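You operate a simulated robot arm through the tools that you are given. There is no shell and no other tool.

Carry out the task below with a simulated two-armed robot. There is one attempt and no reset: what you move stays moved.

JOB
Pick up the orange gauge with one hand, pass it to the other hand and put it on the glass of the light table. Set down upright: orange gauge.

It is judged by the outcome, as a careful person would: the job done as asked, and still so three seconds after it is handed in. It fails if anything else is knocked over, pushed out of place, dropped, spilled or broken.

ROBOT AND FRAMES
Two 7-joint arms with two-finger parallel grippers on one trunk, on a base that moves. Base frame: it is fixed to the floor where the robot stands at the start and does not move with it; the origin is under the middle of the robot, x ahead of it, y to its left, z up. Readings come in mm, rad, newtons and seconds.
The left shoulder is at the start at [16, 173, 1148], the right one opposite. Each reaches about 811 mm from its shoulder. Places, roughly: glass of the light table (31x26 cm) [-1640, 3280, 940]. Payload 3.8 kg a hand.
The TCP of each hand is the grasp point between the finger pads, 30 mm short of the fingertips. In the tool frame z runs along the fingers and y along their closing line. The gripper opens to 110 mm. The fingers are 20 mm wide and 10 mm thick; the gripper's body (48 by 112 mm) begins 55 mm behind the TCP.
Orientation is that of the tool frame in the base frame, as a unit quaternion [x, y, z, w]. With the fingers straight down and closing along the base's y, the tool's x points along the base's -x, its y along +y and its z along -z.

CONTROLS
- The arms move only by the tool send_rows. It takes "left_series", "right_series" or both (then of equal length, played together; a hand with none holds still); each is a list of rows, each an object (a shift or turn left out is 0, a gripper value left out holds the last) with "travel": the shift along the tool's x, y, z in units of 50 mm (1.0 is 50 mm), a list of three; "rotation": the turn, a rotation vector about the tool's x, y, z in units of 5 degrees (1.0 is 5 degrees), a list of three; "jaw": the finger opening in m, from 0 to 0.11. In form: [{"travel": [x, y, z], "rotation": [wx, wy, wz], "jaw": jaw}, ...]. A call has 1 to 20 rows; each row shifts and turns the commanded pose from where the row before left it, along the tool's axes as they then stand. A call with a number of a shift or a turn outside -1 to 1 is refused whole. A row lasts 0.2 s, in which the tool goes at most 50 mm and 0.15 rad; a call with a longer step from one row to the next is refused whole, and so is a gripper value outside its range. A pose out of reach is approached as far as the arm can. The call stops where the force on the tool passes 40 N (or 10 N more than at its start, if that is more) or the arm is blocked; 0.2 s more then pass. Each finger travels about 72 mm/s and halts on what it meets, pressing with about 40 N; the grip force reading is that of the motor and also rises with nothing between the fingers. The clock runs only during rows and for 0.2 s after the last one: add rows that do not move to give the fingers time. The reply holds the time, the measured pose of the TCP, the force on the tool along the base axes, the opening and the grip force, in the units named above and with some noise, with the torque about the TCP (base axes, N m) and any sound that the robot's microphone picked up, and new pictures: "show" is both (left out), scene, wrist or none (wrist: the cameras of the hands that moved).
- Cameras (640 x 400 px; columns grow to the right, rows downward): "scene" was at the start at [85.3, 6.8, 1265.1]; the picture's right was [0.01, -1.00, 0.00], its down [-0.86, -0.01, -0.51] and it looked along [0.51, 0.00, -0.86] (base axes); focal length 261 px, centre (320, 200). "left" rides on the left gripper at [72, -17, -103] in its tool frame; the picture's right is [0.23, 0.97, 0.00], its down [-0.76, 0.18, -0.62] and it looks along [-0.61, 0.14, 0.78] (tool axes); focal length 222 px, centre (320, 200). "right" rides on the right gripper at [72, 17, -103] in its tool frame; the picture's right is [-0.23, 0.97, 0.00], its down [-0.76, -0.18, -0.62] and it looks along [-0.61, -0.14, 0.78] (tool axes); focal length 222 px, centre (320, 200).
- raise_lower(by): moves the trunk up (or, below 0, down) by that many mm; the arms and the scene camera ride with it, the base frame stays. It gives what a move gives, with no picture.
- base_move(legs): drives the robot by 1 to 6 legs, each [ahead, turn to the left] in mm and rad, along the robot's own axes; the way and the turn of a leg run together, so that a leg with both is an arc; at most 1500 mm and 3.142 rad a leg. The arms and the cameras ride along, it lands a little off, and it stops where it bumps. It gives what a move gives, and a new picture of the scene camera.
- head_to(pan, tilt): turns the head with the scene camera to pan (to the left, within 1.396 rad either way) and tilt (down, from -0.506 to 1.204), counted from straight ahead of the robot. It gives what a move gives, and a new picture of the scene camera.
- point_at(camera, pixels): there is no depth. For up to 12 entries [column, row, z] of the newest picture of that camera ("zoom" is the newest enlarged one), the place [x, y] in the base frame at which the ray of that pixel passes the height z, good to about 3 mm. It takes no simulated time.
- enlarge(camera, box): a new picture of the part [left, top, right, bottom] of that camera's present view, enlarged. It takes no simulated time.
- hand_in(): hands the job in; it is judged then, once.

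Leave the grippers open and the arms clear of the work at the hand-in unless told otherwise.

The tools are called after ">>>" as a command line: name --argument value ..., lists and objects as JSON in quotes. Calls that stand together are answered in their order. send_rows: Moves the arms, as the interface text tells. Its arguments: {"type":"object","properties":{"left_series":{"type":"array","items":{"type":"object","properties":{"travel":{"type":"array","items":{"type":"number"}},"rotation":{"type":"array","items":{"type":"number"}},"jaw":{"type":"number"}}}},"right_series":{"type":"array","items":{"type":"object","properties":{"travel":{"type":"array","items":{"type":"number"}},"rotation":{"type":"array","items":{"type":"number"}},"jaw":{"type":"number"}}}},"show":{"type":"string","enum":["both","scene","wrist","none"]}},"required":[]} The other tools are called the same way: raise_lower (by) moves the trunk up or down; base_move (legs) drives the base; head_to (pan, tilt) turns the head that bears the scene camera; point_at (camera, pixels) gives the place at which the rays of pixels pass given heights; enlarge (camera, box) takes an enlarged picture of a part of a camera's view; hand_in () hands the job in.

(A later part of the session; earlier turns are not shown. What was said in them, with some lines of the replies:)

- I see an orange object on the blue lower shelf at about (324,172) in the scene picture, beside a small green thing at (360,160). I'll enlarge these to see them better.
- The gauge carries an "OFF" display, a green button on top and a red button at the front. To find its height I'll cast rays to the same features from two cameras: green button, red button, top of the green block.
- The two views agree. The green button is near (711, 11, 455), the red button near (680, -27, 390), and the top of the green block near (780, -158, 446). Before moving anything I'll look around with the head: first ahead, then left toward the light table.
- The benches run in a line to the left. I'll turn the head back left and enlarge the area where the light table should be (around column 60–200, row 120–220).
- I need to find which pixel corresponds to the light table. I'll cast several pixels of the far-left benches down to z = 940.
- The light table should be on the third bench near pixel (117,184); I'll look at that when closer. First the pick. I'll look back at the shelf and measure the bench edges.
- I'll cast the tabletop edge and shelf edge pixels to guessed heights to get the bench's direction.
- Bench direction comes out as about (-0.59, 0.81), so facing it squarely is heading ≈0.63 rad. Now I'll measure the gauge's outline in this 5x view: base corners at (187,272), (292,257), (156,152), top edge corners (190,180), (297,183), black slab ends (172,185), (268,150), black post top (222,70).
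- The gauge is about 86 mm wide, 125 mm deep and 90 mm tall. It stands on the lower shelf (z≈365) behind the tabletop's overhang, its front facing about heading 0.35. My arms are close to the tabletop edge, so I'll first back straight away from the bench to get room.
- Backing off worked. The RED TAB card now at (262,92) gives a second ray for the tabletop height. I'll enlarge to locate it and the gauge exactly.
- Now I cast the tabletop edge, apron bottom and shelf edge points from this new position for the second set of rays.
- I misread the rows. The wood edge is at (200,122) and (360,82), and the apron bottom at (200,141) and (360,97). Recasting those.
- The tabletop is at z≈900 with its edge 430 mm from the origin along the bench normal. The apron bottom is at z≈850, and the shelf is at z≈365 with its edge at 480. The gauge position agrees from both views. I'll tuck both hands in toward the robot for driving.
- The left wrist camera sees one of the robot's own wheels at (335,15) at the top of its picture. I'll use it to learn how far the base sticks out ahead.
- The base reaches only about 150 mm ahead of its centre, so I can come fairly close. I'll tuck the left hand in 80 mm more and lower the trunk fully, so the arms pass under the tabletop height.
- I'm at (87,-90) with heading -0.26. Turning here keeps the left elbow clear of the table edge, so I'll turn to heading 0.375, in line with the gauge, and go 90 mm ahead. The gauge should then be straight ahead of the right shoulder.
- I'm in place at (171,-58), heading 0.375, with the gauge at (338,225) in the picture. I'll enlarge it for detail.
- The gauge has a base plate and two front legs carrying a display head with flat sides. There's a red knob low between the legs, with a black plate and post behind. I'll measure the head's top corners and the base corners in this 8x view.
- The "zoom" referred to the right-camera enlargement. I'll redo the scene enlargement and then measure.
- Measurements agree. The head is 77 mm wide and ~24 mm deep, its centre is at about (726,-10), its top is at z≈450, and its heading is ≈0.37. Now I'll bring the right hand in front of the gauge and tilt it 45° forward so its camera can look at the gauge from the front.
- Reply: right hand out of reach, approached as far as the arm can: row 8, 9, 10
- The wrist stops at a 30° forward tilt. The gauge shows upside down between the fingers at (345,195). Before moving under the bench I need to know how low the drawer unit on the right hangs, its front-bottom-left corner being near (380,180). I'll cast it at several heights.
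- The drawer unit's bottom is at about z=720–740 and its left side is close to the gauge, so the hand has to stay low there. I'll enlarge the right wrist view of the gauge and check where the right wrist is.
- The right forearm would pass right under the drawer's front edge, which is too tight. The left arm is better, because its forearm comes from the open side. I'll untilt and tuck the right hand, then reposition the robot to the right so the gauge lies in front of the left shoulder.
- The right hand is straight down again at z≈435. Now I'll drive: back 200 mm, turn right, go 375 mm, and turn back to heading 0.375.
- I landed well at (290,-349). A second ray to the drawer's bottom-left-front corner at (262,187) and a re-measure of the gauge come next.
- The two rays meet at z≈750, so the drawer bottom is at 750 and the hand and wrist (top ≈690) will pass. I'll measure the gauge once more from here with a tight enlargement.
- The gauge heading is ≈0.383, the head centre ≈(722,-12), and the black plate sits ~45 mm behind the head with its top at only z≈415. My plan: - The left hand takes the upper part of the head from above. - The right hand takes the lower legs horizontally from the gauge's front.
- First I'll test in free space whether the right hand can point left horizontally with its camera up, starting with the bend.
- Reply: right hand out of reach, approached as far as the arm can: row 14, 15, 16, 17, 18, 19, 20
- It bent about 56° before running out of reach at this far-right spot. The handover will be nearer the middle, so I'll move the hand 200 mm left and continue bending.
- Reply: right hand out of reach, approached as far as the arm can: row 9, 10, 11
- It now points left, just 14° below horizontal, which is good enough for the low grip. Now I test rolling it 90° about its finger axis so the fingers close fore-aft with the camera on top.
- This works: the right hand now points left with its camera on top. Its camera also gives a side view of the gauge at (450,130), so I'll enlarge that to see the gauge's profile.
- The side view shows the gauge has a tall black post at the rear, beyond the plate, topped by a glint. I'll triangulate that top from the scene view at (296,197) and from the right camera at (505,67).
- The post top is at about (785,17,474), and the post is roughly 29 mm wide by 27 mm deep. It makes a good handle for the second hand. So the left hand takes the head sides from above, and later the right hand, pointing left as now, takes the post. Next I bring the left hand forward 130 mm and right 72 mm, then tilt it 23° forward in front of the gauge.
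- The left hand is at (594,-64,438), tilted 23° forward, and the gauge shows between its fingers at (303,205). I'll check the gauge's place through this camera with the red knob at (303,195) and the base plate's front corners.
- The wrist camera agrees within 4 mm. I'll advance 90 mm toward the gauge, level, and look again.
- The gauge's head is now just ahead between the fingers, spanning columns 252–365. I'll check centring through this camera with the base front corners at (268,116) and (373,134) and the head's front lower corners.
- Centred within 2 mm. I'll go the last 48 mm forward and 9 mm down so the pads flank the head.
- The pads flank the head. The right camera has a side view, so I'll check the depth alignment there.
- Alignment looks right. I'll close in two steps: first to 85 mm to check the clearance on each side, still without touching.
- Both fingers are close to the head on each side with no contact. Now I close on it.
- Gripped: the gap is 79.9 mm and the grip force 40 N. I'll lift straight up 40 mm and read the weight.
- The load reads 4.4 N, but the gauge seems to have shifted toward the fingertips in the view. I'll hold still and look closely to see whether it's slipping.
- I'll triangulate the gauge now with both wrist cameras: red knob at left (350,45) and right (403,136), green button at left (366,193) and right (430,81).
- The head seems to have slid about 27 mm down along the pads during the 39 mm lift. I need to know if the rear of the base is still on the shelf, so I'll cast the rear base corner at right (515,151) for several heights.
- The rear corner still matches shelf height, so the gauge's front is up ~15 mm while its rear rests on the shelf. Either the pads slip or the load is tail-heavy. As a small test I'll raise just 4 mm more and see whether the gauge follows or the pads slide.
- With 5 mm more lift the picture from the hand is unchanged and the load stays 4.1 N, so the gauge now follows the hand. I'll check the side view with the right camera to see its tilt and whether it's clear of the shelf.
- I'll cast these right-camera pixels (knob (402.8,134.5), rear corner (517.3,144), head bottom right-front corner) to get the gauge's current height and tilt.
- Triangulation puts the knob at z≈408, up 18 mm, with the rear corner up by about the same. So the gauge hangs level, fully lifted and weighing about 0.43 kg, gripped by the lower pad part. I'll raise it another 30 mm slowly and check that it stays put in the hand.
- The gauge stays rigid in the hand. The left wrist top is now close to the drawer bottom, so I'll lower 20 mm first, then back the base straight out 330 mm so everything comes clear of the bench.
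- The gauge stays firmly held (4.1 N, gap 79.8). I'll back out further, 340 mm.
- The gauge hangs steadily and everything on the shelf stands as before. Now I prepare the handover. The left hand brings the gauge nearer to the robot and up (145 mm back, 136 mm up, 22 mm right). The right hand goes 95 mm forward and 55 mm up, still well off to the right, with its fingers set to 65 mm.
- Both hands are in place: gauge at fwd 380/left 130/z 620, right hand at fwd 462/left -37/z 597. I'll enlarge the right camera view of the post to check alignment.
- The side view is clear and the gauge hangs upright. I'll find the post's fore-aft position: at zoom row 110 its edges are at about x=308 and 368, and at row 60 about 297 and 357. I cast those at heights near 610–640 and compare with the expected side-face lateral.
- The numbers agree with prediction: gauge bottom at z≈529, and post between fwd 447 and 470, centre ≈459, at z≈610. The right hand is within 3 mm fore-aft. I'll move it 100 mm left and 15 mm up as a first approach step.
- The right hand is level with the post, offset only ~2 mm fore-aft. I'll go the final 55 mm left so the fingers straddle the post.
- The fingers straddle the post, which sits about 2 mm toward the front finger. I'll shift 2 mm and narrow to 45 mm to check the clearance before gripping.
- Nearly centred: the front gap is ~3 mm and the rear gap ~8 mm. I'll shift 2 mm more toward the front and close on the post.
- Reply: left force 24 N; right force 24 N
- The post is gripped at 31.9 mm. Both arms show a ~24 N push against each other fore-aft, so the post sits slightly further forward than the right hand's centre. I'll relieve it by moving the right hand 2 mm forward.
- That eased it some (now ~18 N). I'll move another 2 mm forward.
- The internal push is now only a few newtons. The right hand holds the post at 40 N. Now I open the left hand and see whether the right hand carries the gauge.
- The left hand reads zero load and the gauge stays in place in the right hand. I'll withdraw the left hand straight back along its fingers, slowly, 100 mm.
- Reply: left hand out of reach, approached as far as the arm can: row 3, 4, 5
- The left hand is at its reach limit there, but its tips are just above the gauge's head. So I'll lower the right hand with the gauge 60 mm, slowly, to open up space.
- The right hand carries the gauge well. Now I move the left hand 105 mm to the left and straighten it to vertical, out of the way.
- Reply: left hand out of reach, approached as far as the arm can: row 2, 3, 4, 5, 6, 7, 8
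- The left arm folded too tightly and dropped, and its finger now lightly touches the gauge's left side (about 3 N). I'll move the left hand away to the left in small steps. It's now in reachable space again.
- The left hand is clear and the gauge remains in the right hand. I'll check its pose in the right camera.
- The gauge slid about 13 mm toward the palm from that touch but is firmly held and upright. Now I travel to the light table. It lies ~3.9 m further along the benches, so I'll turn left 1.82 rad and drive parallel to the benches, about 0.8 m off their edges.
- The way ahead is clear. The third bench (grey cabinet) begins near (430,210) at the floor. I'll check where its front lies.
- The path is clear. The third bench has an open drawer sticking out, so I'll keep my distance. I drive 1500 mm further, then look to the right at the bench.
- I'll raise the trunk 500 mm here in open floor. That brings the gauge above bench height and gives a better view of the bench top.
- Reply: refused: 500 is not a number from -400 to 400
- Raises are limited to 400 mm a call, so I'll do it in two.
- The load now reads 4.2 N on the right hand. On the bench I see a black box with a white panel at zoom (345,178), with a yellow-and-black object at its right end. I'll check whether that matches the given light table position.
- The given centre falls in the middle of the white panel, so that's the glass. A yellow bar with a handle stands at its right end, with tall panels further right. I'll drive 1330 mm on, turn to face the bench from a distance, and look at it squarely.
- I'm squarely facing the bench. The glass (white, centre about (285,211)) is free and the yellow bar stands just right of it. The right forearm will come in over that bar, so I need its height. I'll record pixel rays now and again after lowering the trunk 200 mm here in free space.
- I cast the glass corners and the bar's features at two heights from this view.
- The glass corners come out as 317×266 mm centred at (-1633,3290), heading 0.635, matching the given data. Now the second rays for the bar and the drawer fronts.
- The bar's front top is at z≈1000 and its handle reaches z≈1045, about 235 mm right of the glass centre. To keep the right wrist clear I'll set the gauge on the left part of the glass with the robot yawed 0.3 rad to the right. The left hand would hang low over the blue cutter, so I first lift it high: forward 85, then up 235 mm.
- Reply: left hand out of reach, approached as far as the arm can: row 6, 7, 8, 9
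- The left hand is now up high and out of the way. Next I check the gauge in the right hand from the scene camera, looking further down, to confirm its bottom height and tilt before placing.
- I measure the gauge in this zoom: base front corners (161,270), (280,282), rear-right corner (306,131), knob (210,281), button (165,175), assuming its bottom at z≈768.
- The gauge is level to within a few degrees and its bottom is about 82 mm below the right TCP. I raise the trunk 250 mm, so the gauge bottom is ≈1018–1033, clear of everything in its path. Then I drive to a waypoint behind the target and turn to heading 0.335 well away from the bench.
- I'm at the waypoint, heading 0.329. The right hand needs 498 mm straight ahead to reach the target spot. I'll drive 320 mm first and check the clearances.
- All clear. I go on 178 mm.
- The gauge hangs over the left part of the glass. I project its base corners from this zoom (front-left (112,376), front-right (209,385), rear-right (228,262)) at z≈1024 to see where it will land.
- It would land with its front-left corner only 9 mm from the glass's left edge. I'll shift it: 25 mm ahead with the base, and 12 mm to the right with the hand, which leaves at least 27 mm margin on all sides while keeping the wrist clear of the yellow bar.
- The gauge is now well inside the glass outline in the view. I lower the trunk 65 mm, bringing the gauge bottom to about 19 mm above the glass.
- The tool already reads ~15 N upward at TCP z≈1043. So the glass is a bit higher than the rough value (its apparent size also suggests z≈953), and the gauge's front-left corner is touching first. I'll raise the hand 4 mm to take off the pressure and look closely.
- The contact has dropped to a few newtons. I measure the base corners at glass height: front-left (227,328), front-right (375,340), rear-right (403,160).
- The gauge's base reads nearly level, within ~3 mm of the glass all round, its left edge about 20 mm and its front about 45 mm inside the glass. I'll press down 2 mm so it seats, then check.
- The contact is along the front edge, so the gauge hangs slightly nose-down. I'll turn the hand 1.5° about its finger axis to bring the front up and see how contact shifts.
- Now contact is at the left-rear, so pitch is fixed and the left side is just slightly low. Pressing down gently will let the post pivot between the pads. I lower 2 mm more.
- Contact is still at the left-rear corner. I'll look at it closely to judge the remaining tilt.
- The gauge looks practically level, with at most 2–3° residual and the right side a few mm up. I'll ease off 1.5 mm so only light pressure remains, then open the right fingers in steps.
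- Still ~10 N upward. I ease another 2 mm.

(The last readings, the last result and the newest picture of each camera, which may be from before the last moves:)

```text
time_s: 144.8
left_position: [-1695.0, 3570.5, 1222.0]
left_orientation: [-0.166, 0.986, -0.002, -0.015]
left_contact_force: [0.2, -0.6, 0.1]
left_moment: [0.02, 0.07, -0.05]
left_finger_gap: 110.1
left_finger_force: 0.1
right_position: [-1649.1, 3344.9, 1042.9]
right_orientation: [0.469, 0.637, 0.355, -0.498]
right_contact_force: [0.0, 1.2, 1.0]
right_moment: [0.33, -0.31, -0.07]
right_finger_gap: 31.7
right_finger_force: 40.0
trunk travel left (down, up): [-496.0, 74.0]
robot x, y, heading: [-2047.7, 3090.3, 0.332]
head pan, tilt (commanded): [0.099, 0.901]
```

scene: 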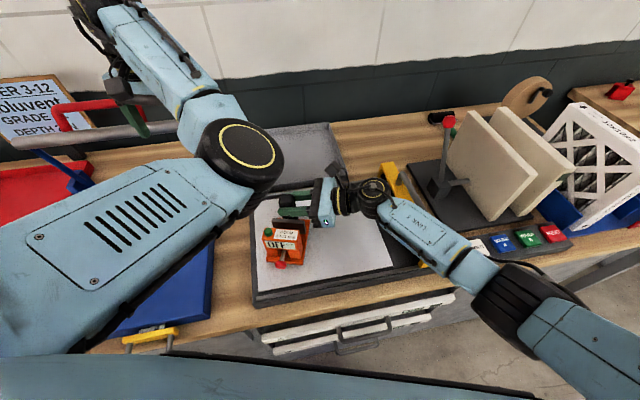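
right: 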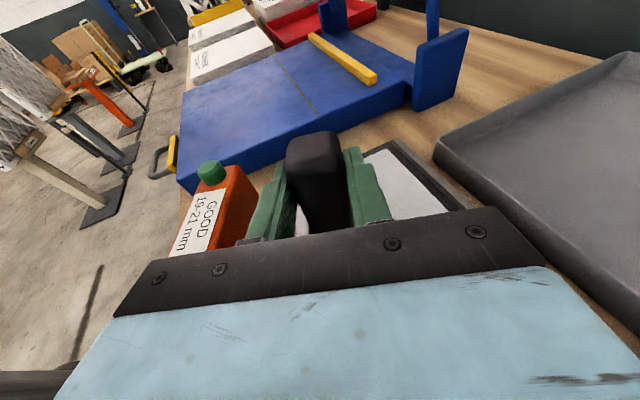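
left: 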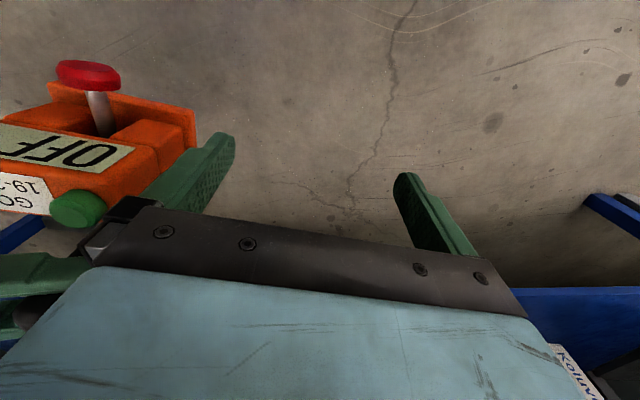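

Only light pressure remains (about the gauge's own weight on the glass). Now I open the right fingers gradually.

>>> send_rows --right_series '[{"jaw": 0.036}, {"jaw": 0.042}, {"jaw": 0.05}, {"jaw": 0.058}, {}]' --show "both"

>>> enlarge --camera "scene" --box '[240, 180, 340, 280]'

>>> enlarge --camera "right" --box '[140, 100, 440, 260]'

```text
time_s: 146.0
left_position: [-1694.3, 3572.5, 1221.8]
left_orientation: [-0.165, 0.986, -0.001, -0.016]
left_contact_force: [-0.4, 0.4, -0.4]
left_moment: [0.01, 0.03, -0.03]
left_finger_gap: 110.2
left_finger_force: 0.0
right_position: [-1648.2, 3343.9, 1044.2]
right_orientation: [0.467, 0.637, 0.357, -0.499]
right_contact_force: [0.7, -0.4, 1.6]
right_moment: [0.0, 0.01, -0.01]
right_finger_gap: 58.1
right_finger_force: 0.1
trunk travel left (down, up): [-496.0, 74.0]
robot x, y, heading: [-2045.4, 3092.1, 0.333]
head pan, tilt (commanded): [0.099, 0.901]
```

scene: 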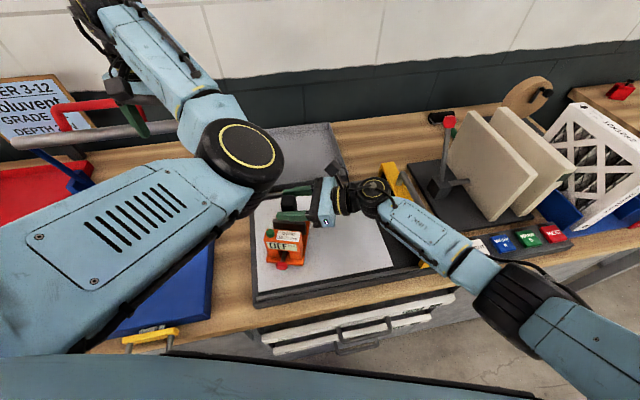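
right: 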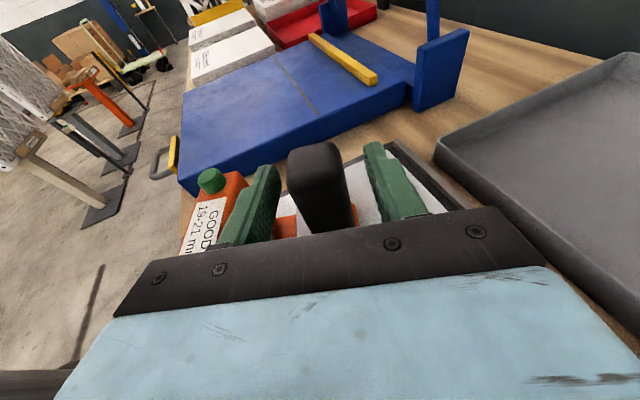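

```text
4.00 times, centred on (290, 230) of scene
```

zoom: 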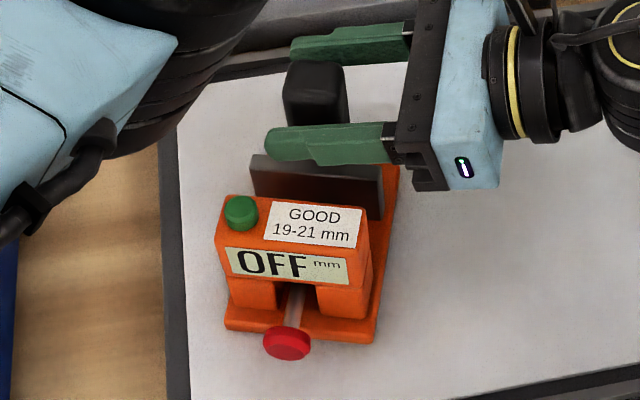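

```text
2.13 times, centred on (290, 180) of right
```

zoom: 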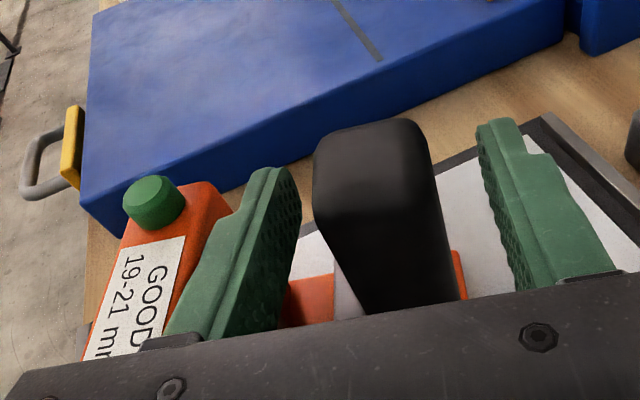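

The gauge stands upright on the glass and the fingers are free on both sides of the post. I raise the trunk straight up 70 mm so the fingers clear the post top.

>>> raise_lower --by 70

>>> send_rows --right_series '[{}]' --show "both"

>>> enlarge --camera "scene" --box '[240, 180, 340, 280]'

```text
time_s: 147.1
left_position: [-1693.9, 3572.0, 1291.5]
left_orientation: [-0.165, 0.986, -0.003, -0.016]
left_contact_force: [0.3, 1.5, -0.6]
left_moment: [0.02, 0.02, -0.02]
left_finger_gap: 110.1
left_finger_force: 0.1
right_position: [-1648.1, 3344.4, 1114.6]
right_orientation: [0.468, 0.636, 0.358, -0.498]
right_contact_force: [0.5, -0.5, -1.1]
right_moment: [-0.01, -0.02, 0.03]
right_finger_gap: 58.2
right_finger_force: 0.1
trunk travel left (down, up): [-566.0, 4.0]
robot x, y, heading: [-2047.9, 3092.0, 0.327]
head pan, tilt (commanded): [0.099, 0.901]
```

```text
time_s: 147.5
left_position: [-1694.3, 3570.5, 1290.6]
left_orientation: [-0.165, 0.986, -0.002, -0.016]
left_contact_force: [0.6, 0.2, 0.2]
left_moment: [-0.04, 0.0, 0.0]
left_finger_gap: 109.9
left_finger_force: 0.1
right_position: [-1648.2, 3343.7, 1114.7]
right_orientation: [0.468, 0.636, 0.357, -0.499]
right_contact_force: [0.0, -0.1, -0.2]
right_moment: [-0.01, 0.02, -0.01]
right_finger_gap: 58.0
right_finger_force: 0.1
trunk travel left (down, up): [-566.0, 4.0]
robot x, y, heading: [-2046.6, 3090.9, 0.329]
head pan, tilt (commanded): [0.099, 0.901]
```

scene: 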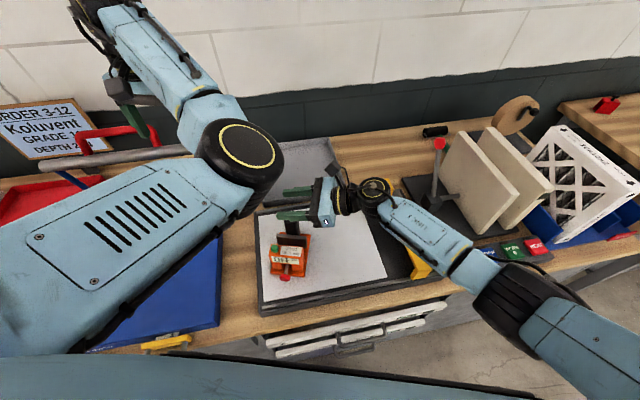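
right: 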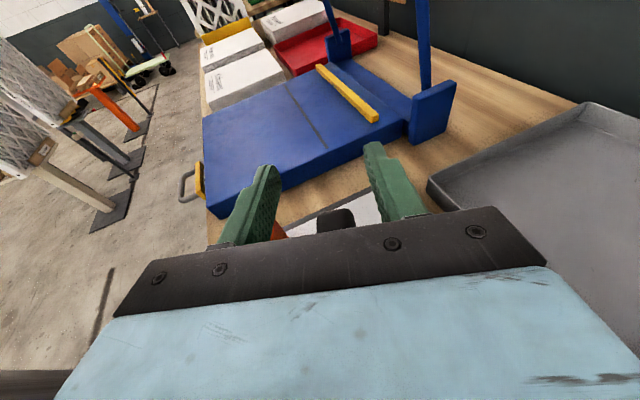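

```text
4.00 times, centred on (290, 230) of scene
```

zoom: 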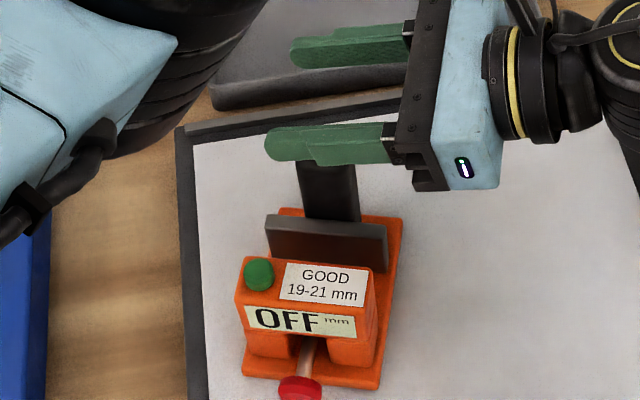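

The fingers are above the post. I lift the right hand another 50 mm for extra clearance, then back the base away straight.

>>> send_rows --right_series '[{"travel": [0.32, 0, -0.08]}, {"travel": [0.32, 0, -0.08]}, {"travel": [0.32, 0, -0.08]}]' --show "none"

```text
time_s: 148.3
left_position: [-1693.9, 3571.9, 1291.2]
left_orientation: [-0.165, 0.986, -0.002, -0.015]
left_contact_force: [0.3, 0.0, 0.4]
left_moment: [0.0, 0.03, 0.01]
left_finger_gap: 109.8
left_finger_force: 0.1
right_position: [-1648.7, 3344.9, 1162.8]
right_orientation: [0.468, 0.635, 0.358, -0.498]
right_contact_force: [0.3, -0.6, 0.1]
right_moment: [0.01, -0.03, 0.06]
right_finger_gap: 57.9
right_finger_force: 0.1
trunk travel left (down, up): [-566.0, 4.0]
robot x, y, heading: [-2047.0, 3090.7, 0.325]
head pan, tilt (commanded): [0.099, 0.901]
```

The right hand is now at z=1163, well above the gauge. I back the base straight out 500 mm.

>>> base_move --legs '[[-500, 0]]'

>>> head_to --pan 0.15 --tilt 0.55

>>> enlarge --camera "scene" --box '[240, 130, 440, 255]'

```text
time_s: 151.2
left_position: [-2165.4, 3409.9, 1290.8]
left_orientation: [-0.166, 0.986, -0.002, -0.015]
left_contact_force: [0.7, 0.0, 1.2]
left_moment: [0.01, 0.0, -0.01]
left_finger_gap: 110.1
left_finger_force: 0.0
right_position: [-2118.7, 3184.4, 1162.5]
right_orientation: [0.467, 0.637, 0.357, -0.499]
right_contact_force: [-0.2, 0.2, -1.2]
right_moment: [0.01, -0.02, 0.02]
right_finger_gap: 57.9
right_finger_force: 0.1
trunk travel left (down, up): [-566.0, 4.0]
robot x, y, heading: [-2520.0, 2926.2, 0.335]
head pan, tilt (commanded): [0.099, 0.901]
```

scene: 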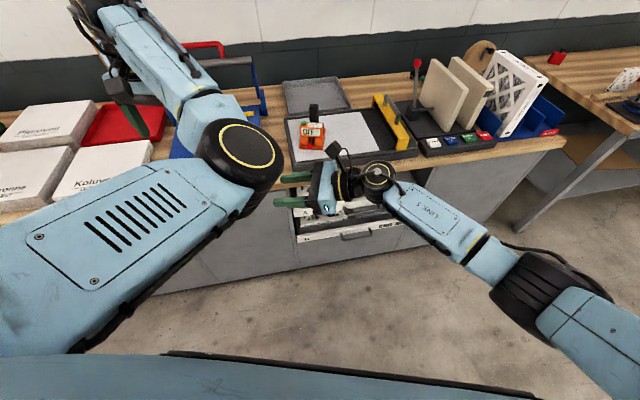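

```text
time_s: 152.1
left_position: [-2164.2, 3410.1, 1292.0]
left_orientation: [-0.166, 0.986, -0.002, -0.016]
left_contact_force: [-0.4, -0.1, -0.5]
left_moment: [0.01, 0.03, 0.01]
left_finger_gap: 110.0
left_finger_force: 0.0
right_position: [-2119.2, 3183.1, 1162.2]
right_orientation: [0.468, 0.637, 0.357, -0.498]
right_contact_force: [-0.2, -0.1, 0.0]
right_moment: [-0.01, 0.04, -0.03]
right_finger_gap: 58.0
right_finger_force: 0.1
trunk travel left (down, up): [-566.0, 4.0]
robot x, y, heading: [-2516.3, 2932.6, 0.333]
head pan, tilt (commanded): [0.15, 0.55]
```

scene: 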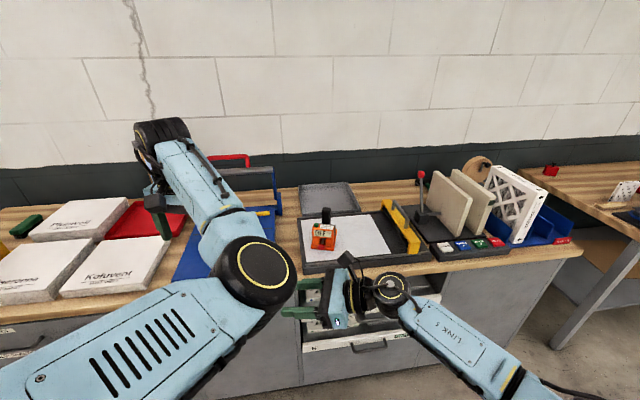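

```text
3.20 times, centred on (340, 192) of scene
```

zoom: 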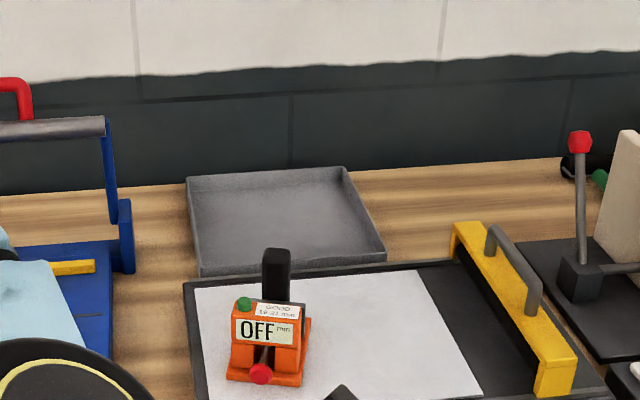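

The gauge stands upright on the white glass and everything around it is as before. I open the right gripper fully and take one last close look at the gauge.

>>> send_rows --right_series '[{"jaw": 0.075}, {"jaw": 0.1}, {"jaw": 0.11}, {}]' --show "scene"

>>> enlarge --camera "scene" --box '[290, 190, 402, 260]'

>>> point_at --camera "zoom" --pixels '[[90, 325, 953], [225, 337, 953], [25, 170, 953], [45, 385, 953]]'

```text
time_s: 153.1
left_position: [-2165.6, 3410.6, 1291.8]
left_orientation: [-0.165, 0.986, -0.002, -0.016]
left_contact_force: [0.2, 0.5, 0.0]
left_moment: [0.01, 0.0, 0.0]
left_finger_gap: 109.8
left_finger_force: 0.0
right_position: [-2119.4, 3183.2, 1162.5]
right_orientation: [0.467, 0.636, 0.357, -0.499]
right_contact_force: [0.0, -1.0, 1.3]
right_moment: [0.0, 0.02, -0.02]
right_finger_gap: 110.0
right_finger_force: 0.1
trunk travel left (down, up): [-566.0, 4.0]
robot x, y, heading: [-2518.7, 2926.4, 0.33]
head pan, tilt (commanded): [0.15, 0.55]
```

scene: 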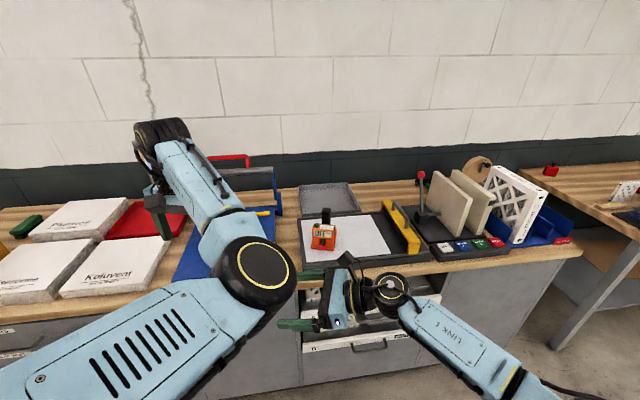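

```text
5.71 times, centred on (346, 225) of scene
```

zoom: 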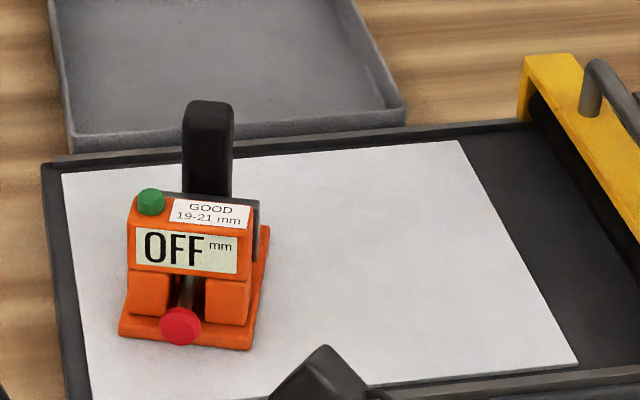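

```text
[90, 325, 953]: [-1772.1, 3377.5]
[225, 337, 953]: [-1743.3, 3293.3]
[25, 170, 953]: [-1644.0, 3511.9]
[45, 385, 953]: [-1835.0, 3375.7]
```

The gauge stands flat and upright, fully on the white glass. Nothing else has moved, both grippers are open, and the arms are clear. I hand the job in.

>>> hand_in

```text
The job is handed in.
```

The orange gauge is standing upright on the glass of the light table, and I've handed the job in. I haven't seen a verdict on it.

- **Pick:** the left hand took it from the lower shelf of the first bench. It slid about 27 mm in the fingers at first, then held firmly.
- **Pass:** the right hand took it by the black post at the back. While moving clear, the left hand brushed the gauge and shifted it about 13 mm in the right hand's grip. It did not fall.
- **Placement:** it sits on the left part of the glass, with its nearest corner about 20 mm inside the glass edge, and looks flat and level.

In the camera views, nothing else on the shelf or benches appeared moved or knocked over. Both grippers are open and the arms are clear of the table.
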